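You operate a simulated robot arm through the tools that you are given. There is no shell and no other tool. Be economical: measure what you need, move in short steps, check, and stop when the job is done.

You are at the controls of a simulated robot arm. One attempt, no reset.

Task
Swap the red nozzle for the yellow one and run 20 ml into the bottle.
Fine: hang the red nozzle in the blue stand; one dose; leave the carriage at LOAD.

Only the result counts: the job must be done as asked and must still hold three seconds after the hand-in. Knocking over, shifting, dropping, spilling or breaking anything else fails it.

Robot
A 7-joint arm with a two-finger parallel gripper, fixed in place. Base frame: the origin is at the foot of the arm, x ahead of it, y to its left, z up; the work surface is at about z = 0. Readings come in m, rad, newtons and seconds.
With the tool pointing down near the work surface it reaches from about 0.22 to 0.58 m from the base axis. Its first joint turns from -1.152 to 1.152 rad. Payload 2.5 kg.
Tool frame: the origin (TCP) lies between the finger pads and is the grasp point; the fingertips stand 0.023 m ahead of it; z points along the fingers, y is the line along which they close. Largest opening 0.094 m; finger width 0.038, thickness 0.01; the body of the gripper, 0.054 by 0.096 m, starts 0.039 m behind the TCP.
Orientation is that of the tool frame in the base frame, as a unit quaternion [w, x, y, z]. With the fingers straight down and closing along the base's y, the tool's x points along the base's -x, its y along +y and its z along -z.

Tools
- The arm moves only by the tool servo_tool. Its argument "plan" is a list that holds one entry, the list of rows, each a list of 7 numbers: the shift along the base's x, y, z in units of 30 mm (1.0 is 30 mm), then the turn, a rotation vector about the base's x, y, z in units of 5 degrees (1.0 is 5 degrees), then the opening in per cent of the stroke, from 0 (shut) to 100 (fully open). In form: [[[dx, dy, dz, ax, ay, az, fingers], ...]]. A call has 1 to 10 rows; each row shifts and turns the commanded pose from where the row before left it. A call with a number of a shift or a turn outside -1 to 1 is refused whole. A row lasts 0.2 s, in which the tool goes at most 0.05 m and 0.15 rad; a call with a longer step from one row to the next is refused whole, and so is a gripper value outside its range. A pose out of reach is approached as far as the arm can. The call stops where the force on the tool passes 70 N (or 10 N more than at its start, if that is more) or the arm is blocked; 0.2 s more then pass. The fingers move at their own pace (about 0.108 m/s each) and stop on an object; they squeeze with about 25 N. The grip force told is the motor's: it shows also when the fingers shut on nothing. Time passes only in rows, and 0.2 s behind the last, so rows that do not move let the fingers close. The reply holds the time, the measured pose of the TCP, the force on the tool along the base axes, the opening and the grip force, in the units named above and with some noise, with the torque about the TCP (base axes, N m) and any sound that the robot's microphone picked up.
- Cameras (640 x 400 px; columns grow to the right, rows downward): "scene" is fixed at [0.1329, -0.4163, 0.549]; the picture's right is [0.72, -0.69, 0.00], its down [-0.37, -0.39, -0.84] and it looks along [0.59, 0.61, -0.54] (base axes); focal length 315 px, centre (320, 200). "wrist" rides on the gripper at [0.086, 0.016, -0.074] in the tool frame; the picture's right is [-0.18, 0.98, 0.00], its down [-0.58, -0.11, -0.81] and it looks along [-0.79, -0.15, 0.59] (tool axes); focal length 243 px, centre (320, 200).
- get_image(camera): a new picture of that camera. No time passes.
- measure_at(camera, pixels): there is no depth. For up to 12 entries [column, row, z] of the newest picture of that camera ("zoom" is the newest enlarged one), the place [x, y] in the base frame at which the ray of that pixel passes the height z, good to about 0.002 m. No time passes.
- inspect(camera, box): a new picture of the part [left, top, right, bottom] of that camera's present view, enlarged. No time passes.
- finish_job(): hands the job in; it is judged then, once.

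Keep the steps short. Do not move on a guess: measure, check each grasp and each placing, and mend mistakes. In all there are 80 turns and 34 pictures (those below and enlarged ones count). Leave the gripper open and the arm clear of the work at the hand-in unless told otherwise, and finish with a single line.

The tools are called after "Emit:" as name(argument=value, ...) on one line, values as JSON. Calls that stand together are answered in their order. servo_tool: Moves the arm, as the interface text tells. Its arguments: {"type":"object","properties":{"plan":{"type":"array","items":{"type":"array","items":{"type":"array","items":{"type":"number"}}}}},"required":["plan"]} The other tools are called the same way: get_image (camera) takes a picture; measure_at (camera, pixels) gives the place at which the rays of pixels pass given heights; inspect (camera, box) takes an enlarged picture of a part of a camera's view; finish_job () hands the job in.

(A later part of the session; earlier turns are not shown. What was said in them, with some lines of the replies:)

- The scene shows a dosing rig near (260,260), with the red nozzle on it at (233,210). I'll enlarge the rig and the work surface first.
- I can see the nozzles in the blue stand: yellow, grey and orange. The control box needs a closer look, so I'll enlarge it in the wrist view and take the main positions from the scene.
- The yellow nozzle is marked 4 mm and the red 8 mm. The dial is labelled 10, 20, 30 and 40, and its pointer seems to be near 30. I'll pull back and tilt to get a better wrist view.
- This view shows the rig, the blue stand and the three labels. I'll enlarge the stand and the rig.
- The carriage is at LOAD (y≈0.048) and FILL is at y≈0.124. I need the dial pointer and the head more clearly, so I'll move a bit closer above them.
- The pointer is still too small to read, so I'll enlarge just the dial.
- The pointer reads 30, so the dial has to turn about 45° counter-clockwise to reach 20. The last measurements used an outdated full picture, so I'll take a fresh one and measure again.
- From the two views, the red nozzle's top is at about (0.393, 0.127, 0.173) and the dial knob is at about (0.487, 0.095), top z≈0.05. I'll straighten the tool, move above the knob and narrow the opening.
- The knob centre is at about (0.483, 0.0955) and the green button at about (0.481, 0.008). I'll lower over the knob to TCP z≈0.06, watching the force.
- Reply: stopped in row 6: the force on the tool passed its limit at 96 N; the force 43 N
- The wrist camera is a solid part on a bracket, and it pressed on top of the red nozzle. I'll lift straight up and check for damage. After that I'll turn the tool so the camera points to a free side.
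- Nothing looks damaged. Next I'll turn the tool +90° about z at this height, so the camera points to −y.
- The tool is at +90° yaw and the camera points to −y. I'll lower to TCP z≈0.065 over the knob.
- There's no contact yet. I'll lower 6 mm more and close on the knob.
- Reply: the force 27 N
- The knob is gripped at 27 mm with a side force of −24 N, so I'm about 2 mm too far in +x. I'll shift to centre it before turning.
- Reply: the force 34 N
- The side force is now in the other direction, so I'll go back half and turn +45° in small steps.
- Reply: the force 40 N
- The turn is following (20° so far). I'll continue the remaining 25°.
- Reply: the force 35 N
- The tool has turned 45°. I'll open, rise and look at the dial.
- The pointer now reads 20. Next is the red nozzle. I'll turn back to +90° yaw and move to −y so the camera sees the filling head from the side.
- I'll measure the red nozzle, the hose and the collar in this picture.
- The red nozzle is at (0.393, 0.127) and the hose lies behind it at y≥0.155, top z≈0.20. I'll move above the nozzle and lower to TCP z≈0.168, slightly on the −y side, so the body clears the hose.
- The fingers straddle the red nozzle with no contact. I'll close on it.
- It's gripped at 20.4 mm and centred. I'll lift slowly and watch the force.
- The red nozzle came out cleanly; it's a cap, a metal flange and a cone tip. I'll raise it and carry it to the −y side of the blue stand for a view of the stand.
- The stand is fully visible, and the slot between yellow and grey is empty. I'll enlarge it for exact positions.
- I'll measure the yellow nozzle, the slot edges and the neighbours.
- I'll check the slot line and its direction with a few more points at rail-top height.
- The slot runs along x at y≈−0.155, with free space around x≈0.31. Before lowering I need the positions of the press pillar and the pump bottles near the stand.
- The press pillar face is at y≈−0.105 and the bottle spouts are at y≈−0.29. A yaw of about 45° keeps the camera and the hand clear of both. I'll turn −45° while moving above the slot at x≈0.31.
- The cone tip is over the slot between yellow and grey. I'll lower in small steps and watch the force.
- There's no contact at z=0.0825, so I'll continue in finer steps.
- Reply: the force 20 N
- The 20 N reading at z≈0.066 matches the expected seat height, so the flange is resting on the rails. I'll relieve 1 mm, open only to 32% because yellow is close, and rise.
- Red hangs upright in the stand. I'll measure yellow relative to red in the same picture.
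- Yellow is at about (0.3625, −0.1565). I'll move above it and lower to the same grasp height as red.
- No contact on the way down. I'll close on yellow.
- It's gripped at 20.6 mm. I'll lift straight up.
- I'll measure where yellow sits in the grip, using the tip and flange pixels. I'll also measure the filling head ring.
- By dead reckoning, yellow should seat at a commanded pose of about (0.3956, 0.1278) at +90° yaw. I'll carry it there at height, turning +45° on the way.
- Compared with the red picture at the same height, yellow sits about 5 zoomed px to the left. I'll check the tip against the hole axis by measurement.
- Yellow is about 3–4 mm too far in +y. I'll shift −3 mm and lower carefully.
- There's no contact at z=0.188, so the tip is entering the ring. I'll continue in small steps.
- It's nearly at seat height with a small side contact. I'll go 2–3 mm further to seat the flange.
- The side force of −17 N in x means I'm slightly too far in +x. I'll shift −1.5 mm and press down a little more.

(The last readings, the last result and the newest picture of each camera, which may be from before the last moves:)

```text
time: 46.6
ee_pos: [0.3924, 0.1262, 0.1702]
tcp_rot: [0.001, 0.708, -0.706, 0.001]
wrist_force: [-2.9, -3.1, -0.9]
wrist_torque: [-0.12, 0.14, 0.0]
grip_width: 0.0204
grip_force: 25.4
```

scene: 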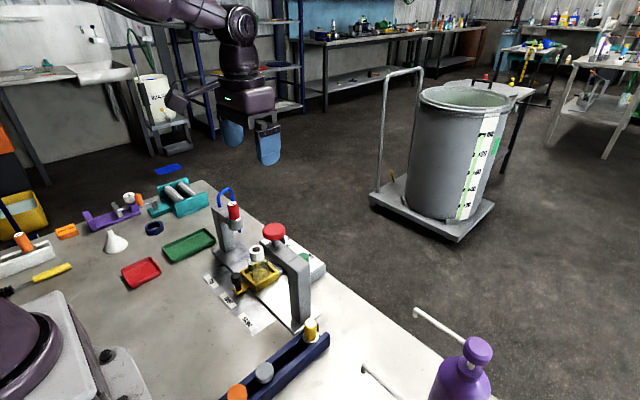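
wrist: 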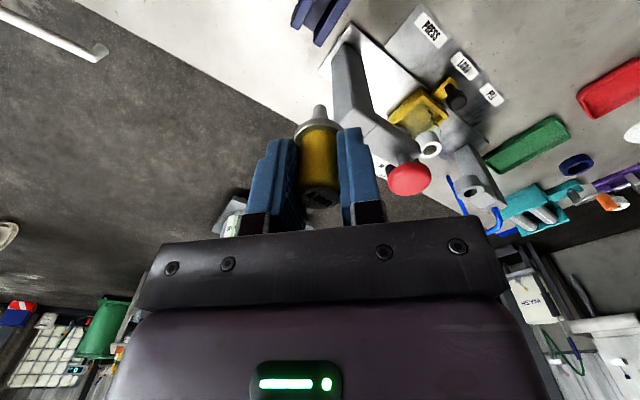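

Emit:
servo_tool(plan=[[[0, -0.03, -0.06, 0, 0, 0, 0], [0, 0, -0.06, 0, 0, 0, 0], [0, 0, 0, 0, 0, 0, 0]]])

```text
time: 47.4
ee_pos: [0.3925, 0.1245, 0.166]
tcp_rot: [0.0, 0.708, -0.706, 0.0]
wrist_force: [-5.0, 4.1, 18.5]
wrist_torque: [0.06, 0.1, 0.01]
grip_width: 0.0203
grip_force: 25.2
```

Fz is +18.5 N with little side force, so the flange is seated. I'll relieve, open and rise.

Emit:
servo_tool(plan=[[[0, 0, 0.05, 0, 0, 0, 0], [0, 0, 0, 0, 0, 0, 45], [0, 0, 0, 0, 0, 0, 45], [0, 0, 0.4, 0, 0, 0, 45], [0, 0, 0.8, 0, 0, 0, 45], [0, 0, 1, 0, 0, 0, 45], [0, 0, 1, 0, 0, 0, 45]]])

Emit:
inspect(camera="scene", box=[190, 170, 350, 340])

```text
time: 49.0
ee_pos: [0.3942, 0.122, 0.2625]
tcp_rot: [0.001, 0.708, -0.706, 0.0]
wrist_force: [0.1, -0.3, 0.3]
wrist_torque: [0.0, 0.0, 0.01]
grip_width: 0.0422
grip_force: 0.0
```

```text
2.35 times, centred on (270, 255) of scene
```

zoom: 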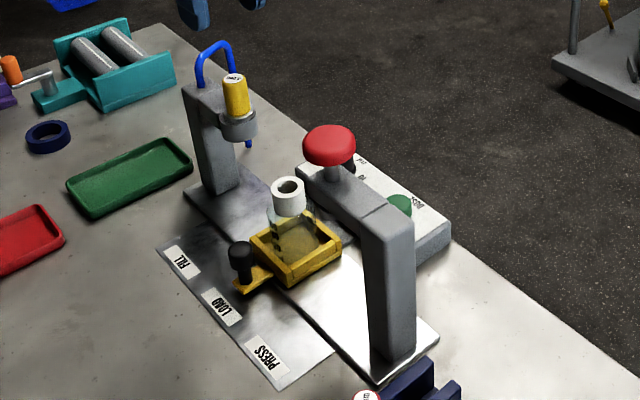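

Yellow sits in the head just as red did. Next is the carriage, so I'll measure its black knob.

Emit:
measure_at(camera="zoom", pixels=[[240, 248, 0.04], [240, 248, 0.05], [240, 248, 0.06], [244, 277, 0.02], [244, 277, 0.03], [244, 290, 0.01], [222, 308, 0.0]])

Emit:
measure_at(camera="wrist", pixels=[[460, 101, 0.04]])

```text
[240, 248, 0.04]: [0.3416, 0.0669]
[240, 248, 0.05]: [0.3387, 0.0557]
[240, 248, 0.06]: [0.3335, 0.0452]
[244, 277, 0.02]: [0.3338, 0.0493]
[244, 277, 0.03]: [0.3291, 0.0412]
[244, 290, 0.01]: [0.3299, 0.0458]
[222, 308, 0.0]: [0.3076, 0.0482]
```

```text
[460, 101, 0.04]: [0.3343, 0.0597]
```

The knob is at about (0.332, 0.048), top z≈0.057. I'll turn back to 0° yaw while moving above it at height.

Emit:
servo_tool(plan=[[[-0.13, -0.137, 0, 0, 0, -1, 55], [-0.13, -0.137, 0, 0, 0, -1, 55], [-0.13, -0.137, 0, 0, 0, -1, 55], [-0.13, -0.137, 0, 0, 0, -1, 55], [-0.13, -0.137, 0, 0, 0, -1, 55], [-0.13, -0.137, 0, 0, 0, -1, 55], [-0.13, -0.137, 0, 0, 0, -1, 55], [-0.13, -0.137, 0, 0, 0, -1, 55], [-0.13, -0.137, 0, 0, 0, -1, 55]]])

Emit:
servo_tool(plan=[[[-0.13, -0.137, 0, 0, 0, -1, 55], [-0.13, -0.137, 0, 0, 0, -1, 55], [-0.13, -0.137, 0, 0, 0, -1, 55], [-0.13, -0.137, 0, 0, 0, -1, 55], [-0.13, -0.137, 0, 0, 0, -1, 55], [-0.13, -0.137, 0, 0, 0, -1, 55], [-0.13, -0.137, 0, 0, 0, -1, 55], [-0.13, -0.137, 0, 0, 0, -1, 55], [-0.13, -0.137, 0, 0, 0, -1, 55]]])

Emit:
servo_tool(plan=[[[0, 0, -1, 0, 0, 0, 55], [0, 0, -1, 0, 0, 0, 55], [0, 0, -1, 0, 0, 0, 55], [0, 0, -1, 0, 0, 0, 55], [0, 0, -1, 0, 0, 0, 55], [0, 0, -1, 0, 0, 0, 55], [0, 0, 0, 0, 0, 0, 55]]])

Emit:
inspect(camera="scene", box=[190, 210, 310, 310])

```text
time: 51.0
ee_pos: [0.3565, 0.0859, 0.2627]
tcp_rot: [-0.002, -0.383, 0.924, 0.0]
wrist_force: [0.0, -0.4, 0.0]
wrist_torque: [0.01, 0.01, -0.03]
grip_width: 0.0516
grip_force: 0.0
```

```text
time: 53.0
ee_pos: [0.3212, 0.0505, 0.2623]
tcp_rot: [-0.001, 0.0, 1.0, 0.001]
wrist_force: [1.4, 0.6, -0.7]
wrist_torque: [0.0, -0.01, 0.02]
grip_width: 0.0517
grip_force: 0.0
```

```text
time: 54.6
ee_pos: [0.3237, 0.0478, 0.0822]
tcp_rot: [0.0, -0.002, 1.0, 0.001]
wrist_force: [-0.1, 0.2, -0.7]
wrist_torque: [-0.03, -0.01, -0.01]
grip_width: 0.0519
grip_force: 0.2
```

```text
4.00 times, centred on (250, 260) of scene
```

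zoom: 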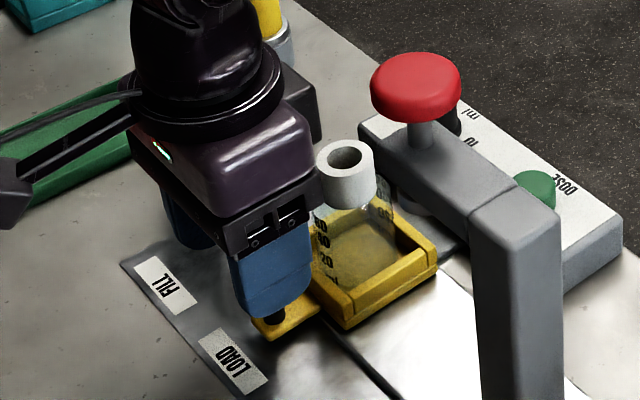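

The fingers straddle the knob and the hand is clear of the bottle. I'll lower 22 mm and close on the knob.

Emit:
servo_tool(plan=[[[0, 0, -0.4, 0, 0, 0, 55], [0, 0, -0.35, 0, 0, 0, 55], [0, 0, 0, 0, 0, 0, 0], [0, 0, 0, 0, 0, 0, 0], [0, 0, 0, 0, 0, 0, 0]]])

```text
time: 55.8
ee_pos: [0.3228, 0.0487, 0.0583]
tcp_rot: [0.0, 0.0, 1.0, 0.001]
wrist_force: [0.2, 2.5, -1.9]
wrist_torque: [0.02, -0.31, 0.04]
grip_width: 0.0206
grip_force: 45.3
```

The knob is gripped at 20.6 mm. I'll slide the carriage gently toward FILL.

Emit:
servo_tool(plan=[[[0, 0.15, 0, 0, 0, 0, 0], [0, 0.3, 0, 0, 0, 0, 0], [0, 0.3, 0, 0, 0, 0, 0], [0, 0.3, 0, 0, 0, 0, 0], [0, 0.3, 0, 0, 0, 0, 0], [0, 0.3, 0, 0, 0, 0, 0], [0, 0.3, 0, 0, 0, 0, 0], [0, 0.3, 0, 0, 0, 0, 0], [0, 0.15, 0, 0, 0, 0, 0], [0, 0, 0, 0, 0, 0, 0]]])

```text
time: 58.0
ee_pos: [0.3215, 0.1223, 0.0593]
tcp_rot: [-0.002, -0.001, 1.0, 0.0]
wrist_force: [8.5, 1.6, -36.9]
wrist_torque: [0.02, 0.13, -0.02]
grip_width: 0.0206
grip_force: 45.4
```

It's at y=0.122. I'll nudge a little further to see whether there's an end stop or a click at FILL (about 0.124).

Emit:
servo_tool(plan=[[[0, 0.05, -0.03, 0, 0, 0, 0], [0, 0.03, 0, 0, 0, 0, 0], [0, 0, 0, 0, 0, 0, 0]]])

```text
time: 58.8
ee_pos: [0.322, 0.1242, 0.0602]
tcp_rot: [0.0, -0.001, 1.0, 0.001]
wrist_force: [2.7, 0.3, 15.6]
wrist_torque: [-0.05, 0.95, -0.02]
grip_width: 0.0204
grip_force: 45.6
```

No stop was felt and y≈0.1245 is in line with the FILL label and the head. I'll release, rise and check the alignment.

Emit:
servo_tool(plan=[[[0, 0, 0, 0, 0, 0, 55], [0, 0, 0, 0, 0, 0, 55], [-0.1, 0, 0.5, 0, 0, 0, 55], [-0.2, 0, 1, 0, 0, 0, 55], [-0.3, 0, 1, 0, 0, 0, 55], [-0.3, 0, 1, 0, 0, 0, 55], [-0.3, 0, 1, 0, 0, 0, 55], [0, 0, 1, 0, 0, 0, 55], [0, 0, 1, 0, 0, 0, 55]]])

Emit:
inspect(camera="scene", box=[190, 190, 310, 300])

```text
time: 60.8
ee_pos: [0.2866, 0.1242, 0.2528]
tcp_rot: [-0.001, -0.001, 1.0, 0.0]
wrist_force: [0.1, 0.9, 0.9]
wrist_torque: [0.01, 0.0, 0.0]
grip_width: 0.052
grip_force: 0.1
```

```text
3.64 times, centred on (250, 245) of scene
```

zoom: 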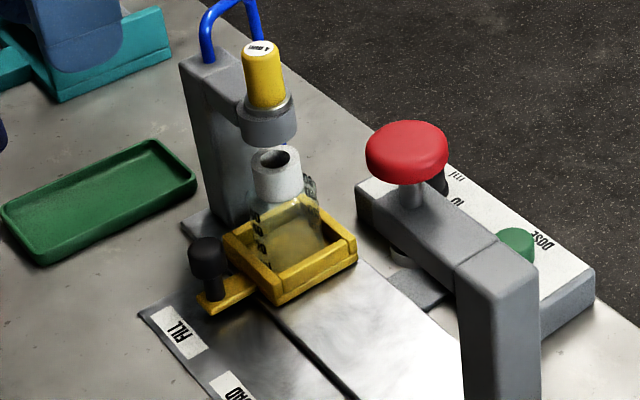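

The bottle stands under the yellow nozzle. I'll measure the mouth and the knob.

Emit:
measure_at(camera="zoom", pixels=[[275, 157, 0.095], [275, 157, 0.1], [264, 48, 0.172], [204, 247, 0.058], [267, 118, 0.125], [180, 335, 0.0]])

```text
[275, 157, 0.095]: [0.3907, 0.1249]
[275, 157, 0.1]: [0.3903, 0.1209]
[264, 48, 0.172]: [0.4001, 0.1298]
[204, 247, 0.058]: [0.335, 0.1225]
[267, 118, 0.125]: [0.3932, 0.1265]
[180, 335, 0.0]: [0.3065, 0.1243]
```

The bottle mouth (0.391, 0.124) is right under the nozzle. Next is the DOSE button. I'll check the red press knob, which stands near my approach.

Emit:
measure_at(camera="zoom", pixels=[[407, 142, 0.12], [407, 142, 0.14], [407, 142, 0.16], [448, 150, 0.14], [366, 150, 0.14], [517, 243, 0.03], [517, 243, 0.04], [515, 236, 0.045], [380, 190, 0.1], [470, 262, 0.12]])

```text
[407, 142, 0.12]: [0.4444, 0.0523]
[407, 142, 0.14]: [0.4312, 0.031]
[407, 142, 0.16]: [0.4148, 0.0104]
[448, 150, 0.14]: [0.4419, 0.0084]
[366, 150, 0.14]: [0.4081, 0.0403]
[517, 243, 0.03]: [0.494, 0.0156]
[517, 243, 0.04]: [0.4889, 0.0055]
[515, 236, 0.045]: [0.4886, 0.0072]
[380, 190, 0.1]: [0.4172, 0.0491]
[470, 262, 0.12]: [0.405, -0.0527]
```

The red press knob is at about (0.388, −0.025), z≈0.19, which is clear of a yaw-90 approach. I'll close the fingers, turn to +90° and move above the button, at about (0.485, 0.008).

Emit:
servo_tool(plan=[[[0.37, -0.215, 0.15, 0, 0, 1, 0], [0.37, -0.215, 0.15, 0, 0, 1, 0], [0.37, -0.215, 0.15, 0, 0, 1, 0], [0.37, -0.215, 0.15, 0, 0, 1, 0], [0.37, -0.215, 0.15, 0, 0, 1, 0], [0.37, -0.215, 0.15, 0, 0, 1, 0], [0.37, -0.215, 0, 0, 0, 1, 0], [0.37, -0.215, 0, 0, 0, 1, 0], [0.37, -0.215, 0, 0, 0, 1, 0]]])

Emit:
servo_tool(plan=[[[0.37, -0.215, 0, 0, 0, 1, 0], [0.37, -0.215, 0, 0, 0, 1, 0], [0.37, -0.215, 0, 0, 0, 1, 0], [0.37, -0.215, 0, 0, 0, 1, 0], [0.37, -0.215, 0, 0, 0, 1, 0], [0.37, -0.215, 0, 0, 0, 1, 0], [0.37, -0.215, 0, 0, 0, 1, 0], [0.37, -0.215, 0, 0, 0, 1, 0], [0.37, -0.215, 0, 0, 0, 1, 0]]])

Emit:
get_image(camera="wrist")

```text
time: 62.8
ee_pos: [0.3862, 0.0643, 0.2808]
tcp_rot: [-0.001, -0.385, 0.923, 0.001]
wrist_force: [-0.4, 0.5, -0.2]
wrist_torque: [0.02, 0.02, 0.01]
grip_width: 0.0
grip_force: 24.8
```

```text
time: 64.8
ee_pos: [0.4878, 0.0052, 0.2815]
tcp_rot: [0.002, 0.708, -0.706, 0.001]
wrist_force: [0.5, 0.0, -1.0]
wrist_torque: [0.01, 0.01, 0.03]
grip_width: 0.0001
grip_force: 25.0
```

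```text
3 pictures are left
```

wrist: 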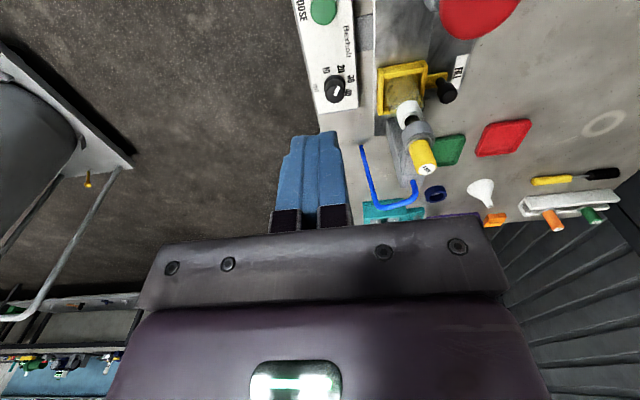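

I'll enlarge the dial once to confirm 20 before dosing, and measure the button.

Emit:
inspect(camera="wrist", box=[285, 0, 405, 110])

Emit:
measure_at(camera="wrist", pixels=[[323, 11, 0.035], [323, 11, 0.045]])

```text
3.64 times, centred on (345, 55) of wrist
```

zoom: 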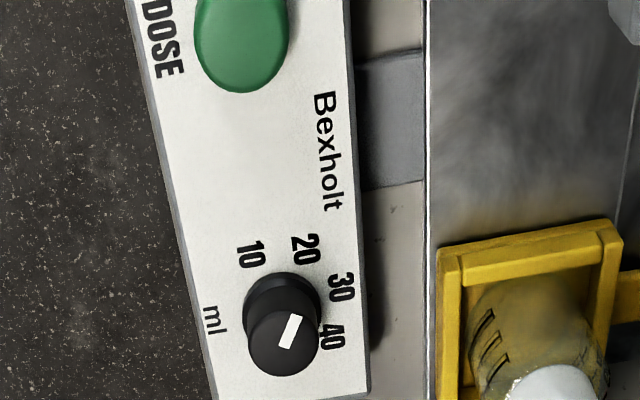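

```text
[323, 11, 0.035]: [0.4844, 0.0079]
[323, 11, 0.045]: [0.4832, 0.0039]
```

The pointer is on 20. The button is at (0.484, 0.007), under the closed fingertips. I'll go down to just above it.

Emit:
servo_tool(plan=[[[-0.05, 0.05, -1, 0, 0, 0, 0], [0, 0, -1, 0, 0, 0, 0], [0, 0, -1, 0, 0, 0, 0], [0, 0, -1, 0, 0, 0, 0], [0, 0, -1, 0, 0, 0, 0], [0, 0, -1, 0, 0, 0, 0], [0, 0, -0.5, 0, 0, 0, 0], [0, 0, 0, 0, 0, 0, 0]]])

```text
time: 66.6
ee_pos: [0.4829, 0.0082, 0.0858]
tcp_rot: [0.002, 0.707, -0.707, 0.0]
wrist_force: [-0.2, -0.5, -0.3]
wrist_torque: [0.01, 0.01, -0.03]
grip_width: 0.0
grip_force: 25.0
```

I'm about 20 mm above the button with no contact. I'll press down in small steps, keep going in one direction and listen.

Emit:
servo_tool(plan=[[[0, 0, -0.2, 0, 0, 0, 0], [0, 0, -0.2, 0, 0, 0, 0], [0, 0, -0.1, 0, 0, 0, 0]]])

```text
time: 67.4
ee_pos: [0.4835, 0.0072, 0.0715]
tcp_rot: [0.001, 0.708, -0.706, 0.0]
wrist_force: [0.2, 0.4, -0.2]
wrist_torque: [0.0, -0.04, 0.0]
grip_width: 0.0001
grip_force: 24.4
```

Emit:
servo_tool(plan=[[[0, 0, -0.1, 0, 0, 0, 0], [0, 0, -0.1, 0, 0, 0, 0]]])

```text
time: 68.0
ee_pos: [0.484, 0.0088, 0.0655]
tcp_rot: [0.001, 0.708, -0.707, 0.0]
wrist_force: [0.2, 0.9, 2.1]
wrist_torque: [0.0, 0.07, 0.03]
grip_width: 0.0004
grip_force: 24.7
heard: click
```

A click was heard, so the button triggered. I'll rise and wait for the dose to run.

Emit:
servo_tool(plan=[[[0, 0, 0.5, 0, 0, 0, 0], [0, 0, 1, 0, 0, 0, 0], [0, 0, 1, 0, 0, 0, 0], [0, 0, 1, 0, 0, 0, 0], [0, 0, 1, 0, 0, 0, 0], [0, 0, 1, 0, 0, 0, 0], [0, 0, 1, 0, 0, 0, 0], [0, 0, 1, 0, 0, 0, 0]]])

Emit:
servo_tool(plan=[[[0, 0, 0, 0, 0, 0, 0], [0, 0, 0, 0, 0, 0, 0], [0, 0, 0, 0, 0, 0, 0], [0, 0, 0, 0, 0, 0, 0], [0, 0, 0, 0, 0, 0, 0], [0, 0, 0, 0, 0, 0, 0], [0, 0, 0, 0, 0, 0, 0], [0, 0, 0, 0, 0, 0, 0], [0, 0, 0, 0, 0, 0, 0], [0, 0, 0, 0, 0, 0, 0]]])

```text
time: 69.8
ee_pos: [0.4827, 0.0101, 0.2917]
tcp_rot: [0.002, 0.707, -0.707, -0.001]
wrist_force: [-0.5, -0.3, -1.6]
wrist_torque: [0.0, -0.02, 0.0]
grip_width: 0.0002
grip_force: 24.8
```

```text
time: 72.0
ee_pos: [0.4828, 0.0099, 0.2909]
tcp_rot: [0.001, 0.707, -0.707, -0.001]
wrist_force: [-0.1, 0.8, -0.6]
wrist_torque: [0.01, 0.01, 0.02]
grip_width: 0.0
grip_force: 25.2
```

I'll use a tight enlarged picture to check that the bottle was filled and the flow has stopped.

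Emit:
inspect(camera="scene", box=[235, 205, 295, 280])

```text
5.33 times, centred on (265, 242) of scene
```

zoom: 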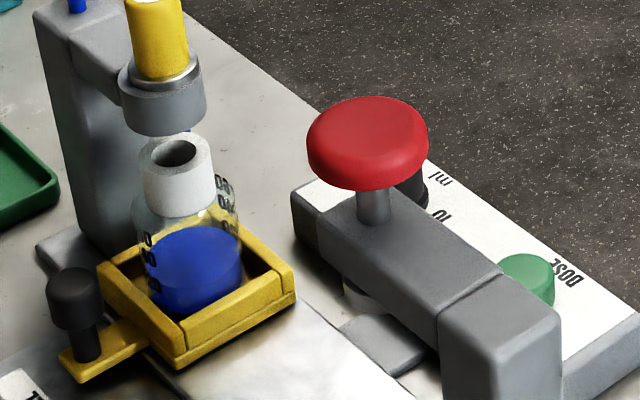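

Blue liquid is in the bottle and nothing is running or spilt. I'll go back to the carriage knob, turning to 0° yaw at height.

Emit:
servo_tool(plan=[[[-0.363, 0.2117, 0, 0, 0, -1, 55], [-0.363, 0.2117, 0, 0, 0, -1, 55], [-0.363, 0.2117, 0, 0, 0, -1, 55], [-0.363, 0.2117, 0, 0, 0, -1, 55], [-0.363, 0.2117, 0, 0, 0, -1, 55], [-0.363, 0.2117, 0, 0, 0, -1, 55], [-0.363, 0.2117, 0, 0, 0, -1, 55], [-0.363, 0.2117, 0, 0, 0, -1, 55], [-0.363, 0.2117, 0, 0, 0, -1, 55]]])

Emit:
servo_tool(plan=[[[-0.363, 0.2117, 0, 0, 0, -1, 55], [-0.363, 0.2117, 0, 0, 0, -1, 55], [-0.363, 0.2117, 0, 0, 0, -1, 55], [-0.363, 0.2117, 0, 0, 0, -1, 55], [-0.363, 0.2117, 0, 0, 0, -1, 55], [-0.363, 0.2117, 0, 0, 0, -1, 55], [-0.363, 0.2117, 0, 0, 0, -1, 55], [-0.363, 0.2117, 0, 0, 0, -1, 55], [-0.363, 0.2117, 0, 0, 0, -1, 55]]])

```text
time: 74.0
ee_pos: [0.3849, 0.0664, 0.2895]
tcp_rot: [0.0, -0.383, 0.924, 0.001]
wrist_force: [0.0, 0.6, 0.0]
wrist_torque: [0.02, 0.0, -0.02]
grip_width: 0.0518
grip_force: 0.1
```

```text
time: 76.0
ee_pos: [0.2885, 0.1233, 0.292]
tcp_rot: [-0.001, 0.0, 1.0, 0.001]
wrist_force: [0.1, 0.5, -0.7]
wrist_torque: [-0.02, 0.01, 0.0]
grip_width: 0.0516
grip_force: 0.1
```

I'm above and slightly in front of the knob. I'll retrace the earlier ascent path down to it.

Emit:
servo_tool(plan=[[[0, 0.02, -1, 0, 0, 0, 55], [0, 0, -1, 0, 0, 0, 55], [0, 0, -1, 0, 0, 0, 55], [0, 0, -1, 0, 0, 0, 55], [0.3, 0, -1, 0, 0, 0, 55], [0.3, 0, -1, 0, 0, 0, 55], [0.3, 0, -0.9, 0, 0, 0, 55], [0.23, 0, -0.5, 0, 0, 0, 55], [0, 0, -0.35, 0, 0, 0, 55], [0, 0, 0, 0, 0, 0, 55]]])

```text
time: 78.2
ee_pos: [0.3226, 0.1232, 0.0565]
tcp_rot: [-0.001, -0.001, 1.0, 0.001]
wrist_force: [-0.3, -0.6, -0.3]
wrist_torque: [0.01, 0.01, -0.02]
grip_width: 0.0517
grip_force: 0.1
```

There was no contact on the way down. I'll grip the knob.

Emit:
servo_tool(plan=[[[0, 0, 0.05, 0, 0, 0, 0], [0, 0, 0, 0, 0, 0, 0], [0, 0, 0, 0, 0, 0, 0]]])

```text
time: 79.0
ee_pos: [0.3229, 0.1231, 0.0578]
tcp_rot: [-0.002, 0.0, 1.0, 0.001]
wrist_force: [9.2, 2.6, -37.5]
wrist_torque: [-0.02, 0.1, 0.06]
grip_width: 0.0206
grip_force: 44.6
```

It's gripped. I'll slide it gently back 75 mm to LOAD (y≈0.0485).

Emit:
servo_tool(plan=[[[0, -0.15, 0, 0, 0, 0, 0], [0, -0.3, 0, 0, 0, 0, 0], [0, -0.3, 0, 0, 0, 0, 0], [0, -0.3, 0, 0, 0, 0, 0], [0, -0.3, 0, 0, 0, 0, 0], [0, -0.3, 0, 0, 0, 0, 0], [0, -0.3, 0, 0, 0, 0, 0], [0, -0.3, 0, 0, 0, 0, 0], [0, -0.25, 0, 0, 0, 0, 0], [0, 0, 0, 0, 0, 0, 0]]])

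Emit:
servo_tool(plan=[[[0, 0, 0, 0, 0, 0, 0], [0, 0, 0, 0, 0, 0, 0]]])

```text
time: 81.2
ee_pos: [0.3228, 0.0486, 0.0587]
tcp_rot: [-0.002, -0.002, 1.0, 0.002]
wrist_force: [3.2, 1.0, -38.9]
wrist_torque: [0.02, 0.28, -0.05]
grip_width: 0.0208
grip_force: 44.9
```

```text
time: 81.8
ee_pos: [0.3215, 0.049, 0.0585]
tcp_rot: [-0.002, -0.001, 1.0, 0.001]
wrist_force: [3.5, -0.3, -38.3]
wrist_torque: [-0.02, 0.25, -0.05]
grip_width: 0.0207
grip_force: 44.7
```

It's at y≈0.0488, the same as the original LOAD position. I'll release and rise clear.

Emit:
servo_tool(plan=[[[0, 0, 0, 0, 0, 0, 55], [0, 0, 0, 0, 0, 0, 55], [-0.1, 0, 0.5, 0, 0, 0, 55], [-0.2, 0, 1, 0, 0, 0, 55], [-0.3, 0, 1, 0, 0, 0, 55], [-0.3, 0, 1, 0, 0, 0, 55], [-0.3, 0, 1, 0, 0, 0, 100], [0, 0, 1, 0, 0, 0, 100], [0, 0, 1, 0, 0, 0, 100], [0, 0, 1, 0, 0, 0, 100]]])

Emit:
get_image(camera="scene")

```text
time: 84.0
ee_pos: [0.2868, 0.0489, 0.2843]
tcp_rot: [-0.003, -0.001, 1.0, 0.001]
wrist_force: [-0.4, -0.4, -0.3]
wrist_torque: [0.0, -0.01, 0.01]
grip_width: 0.094
grip_force: 0.0
```

```text
0 pictures are left
```

scene: 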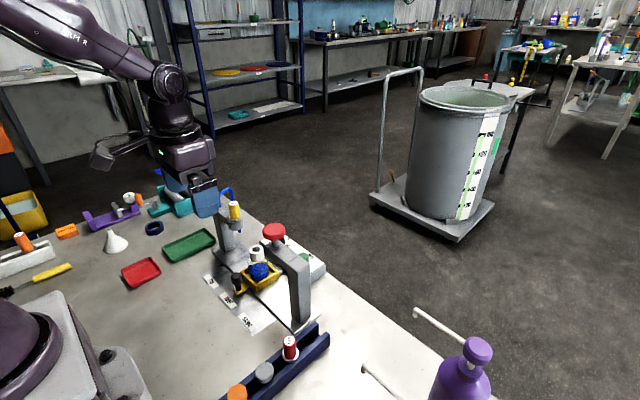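

The last picture shows red in the blue stand, yellow in the head, the filled bottle on the carriage at LOAD, and the arm clear with the gripper open. I'm handing in.

Emit:
finish_job()

```text
The job is handed in.
```

The red nozzle hangs in the blue stand, the yellow one is in the head, one dose was run into the bottle with the dial at 20 ml, and the carriage is at LOAD; early on the wrist camera pressed on the seated red nozzle (96 N), with no damage visible.
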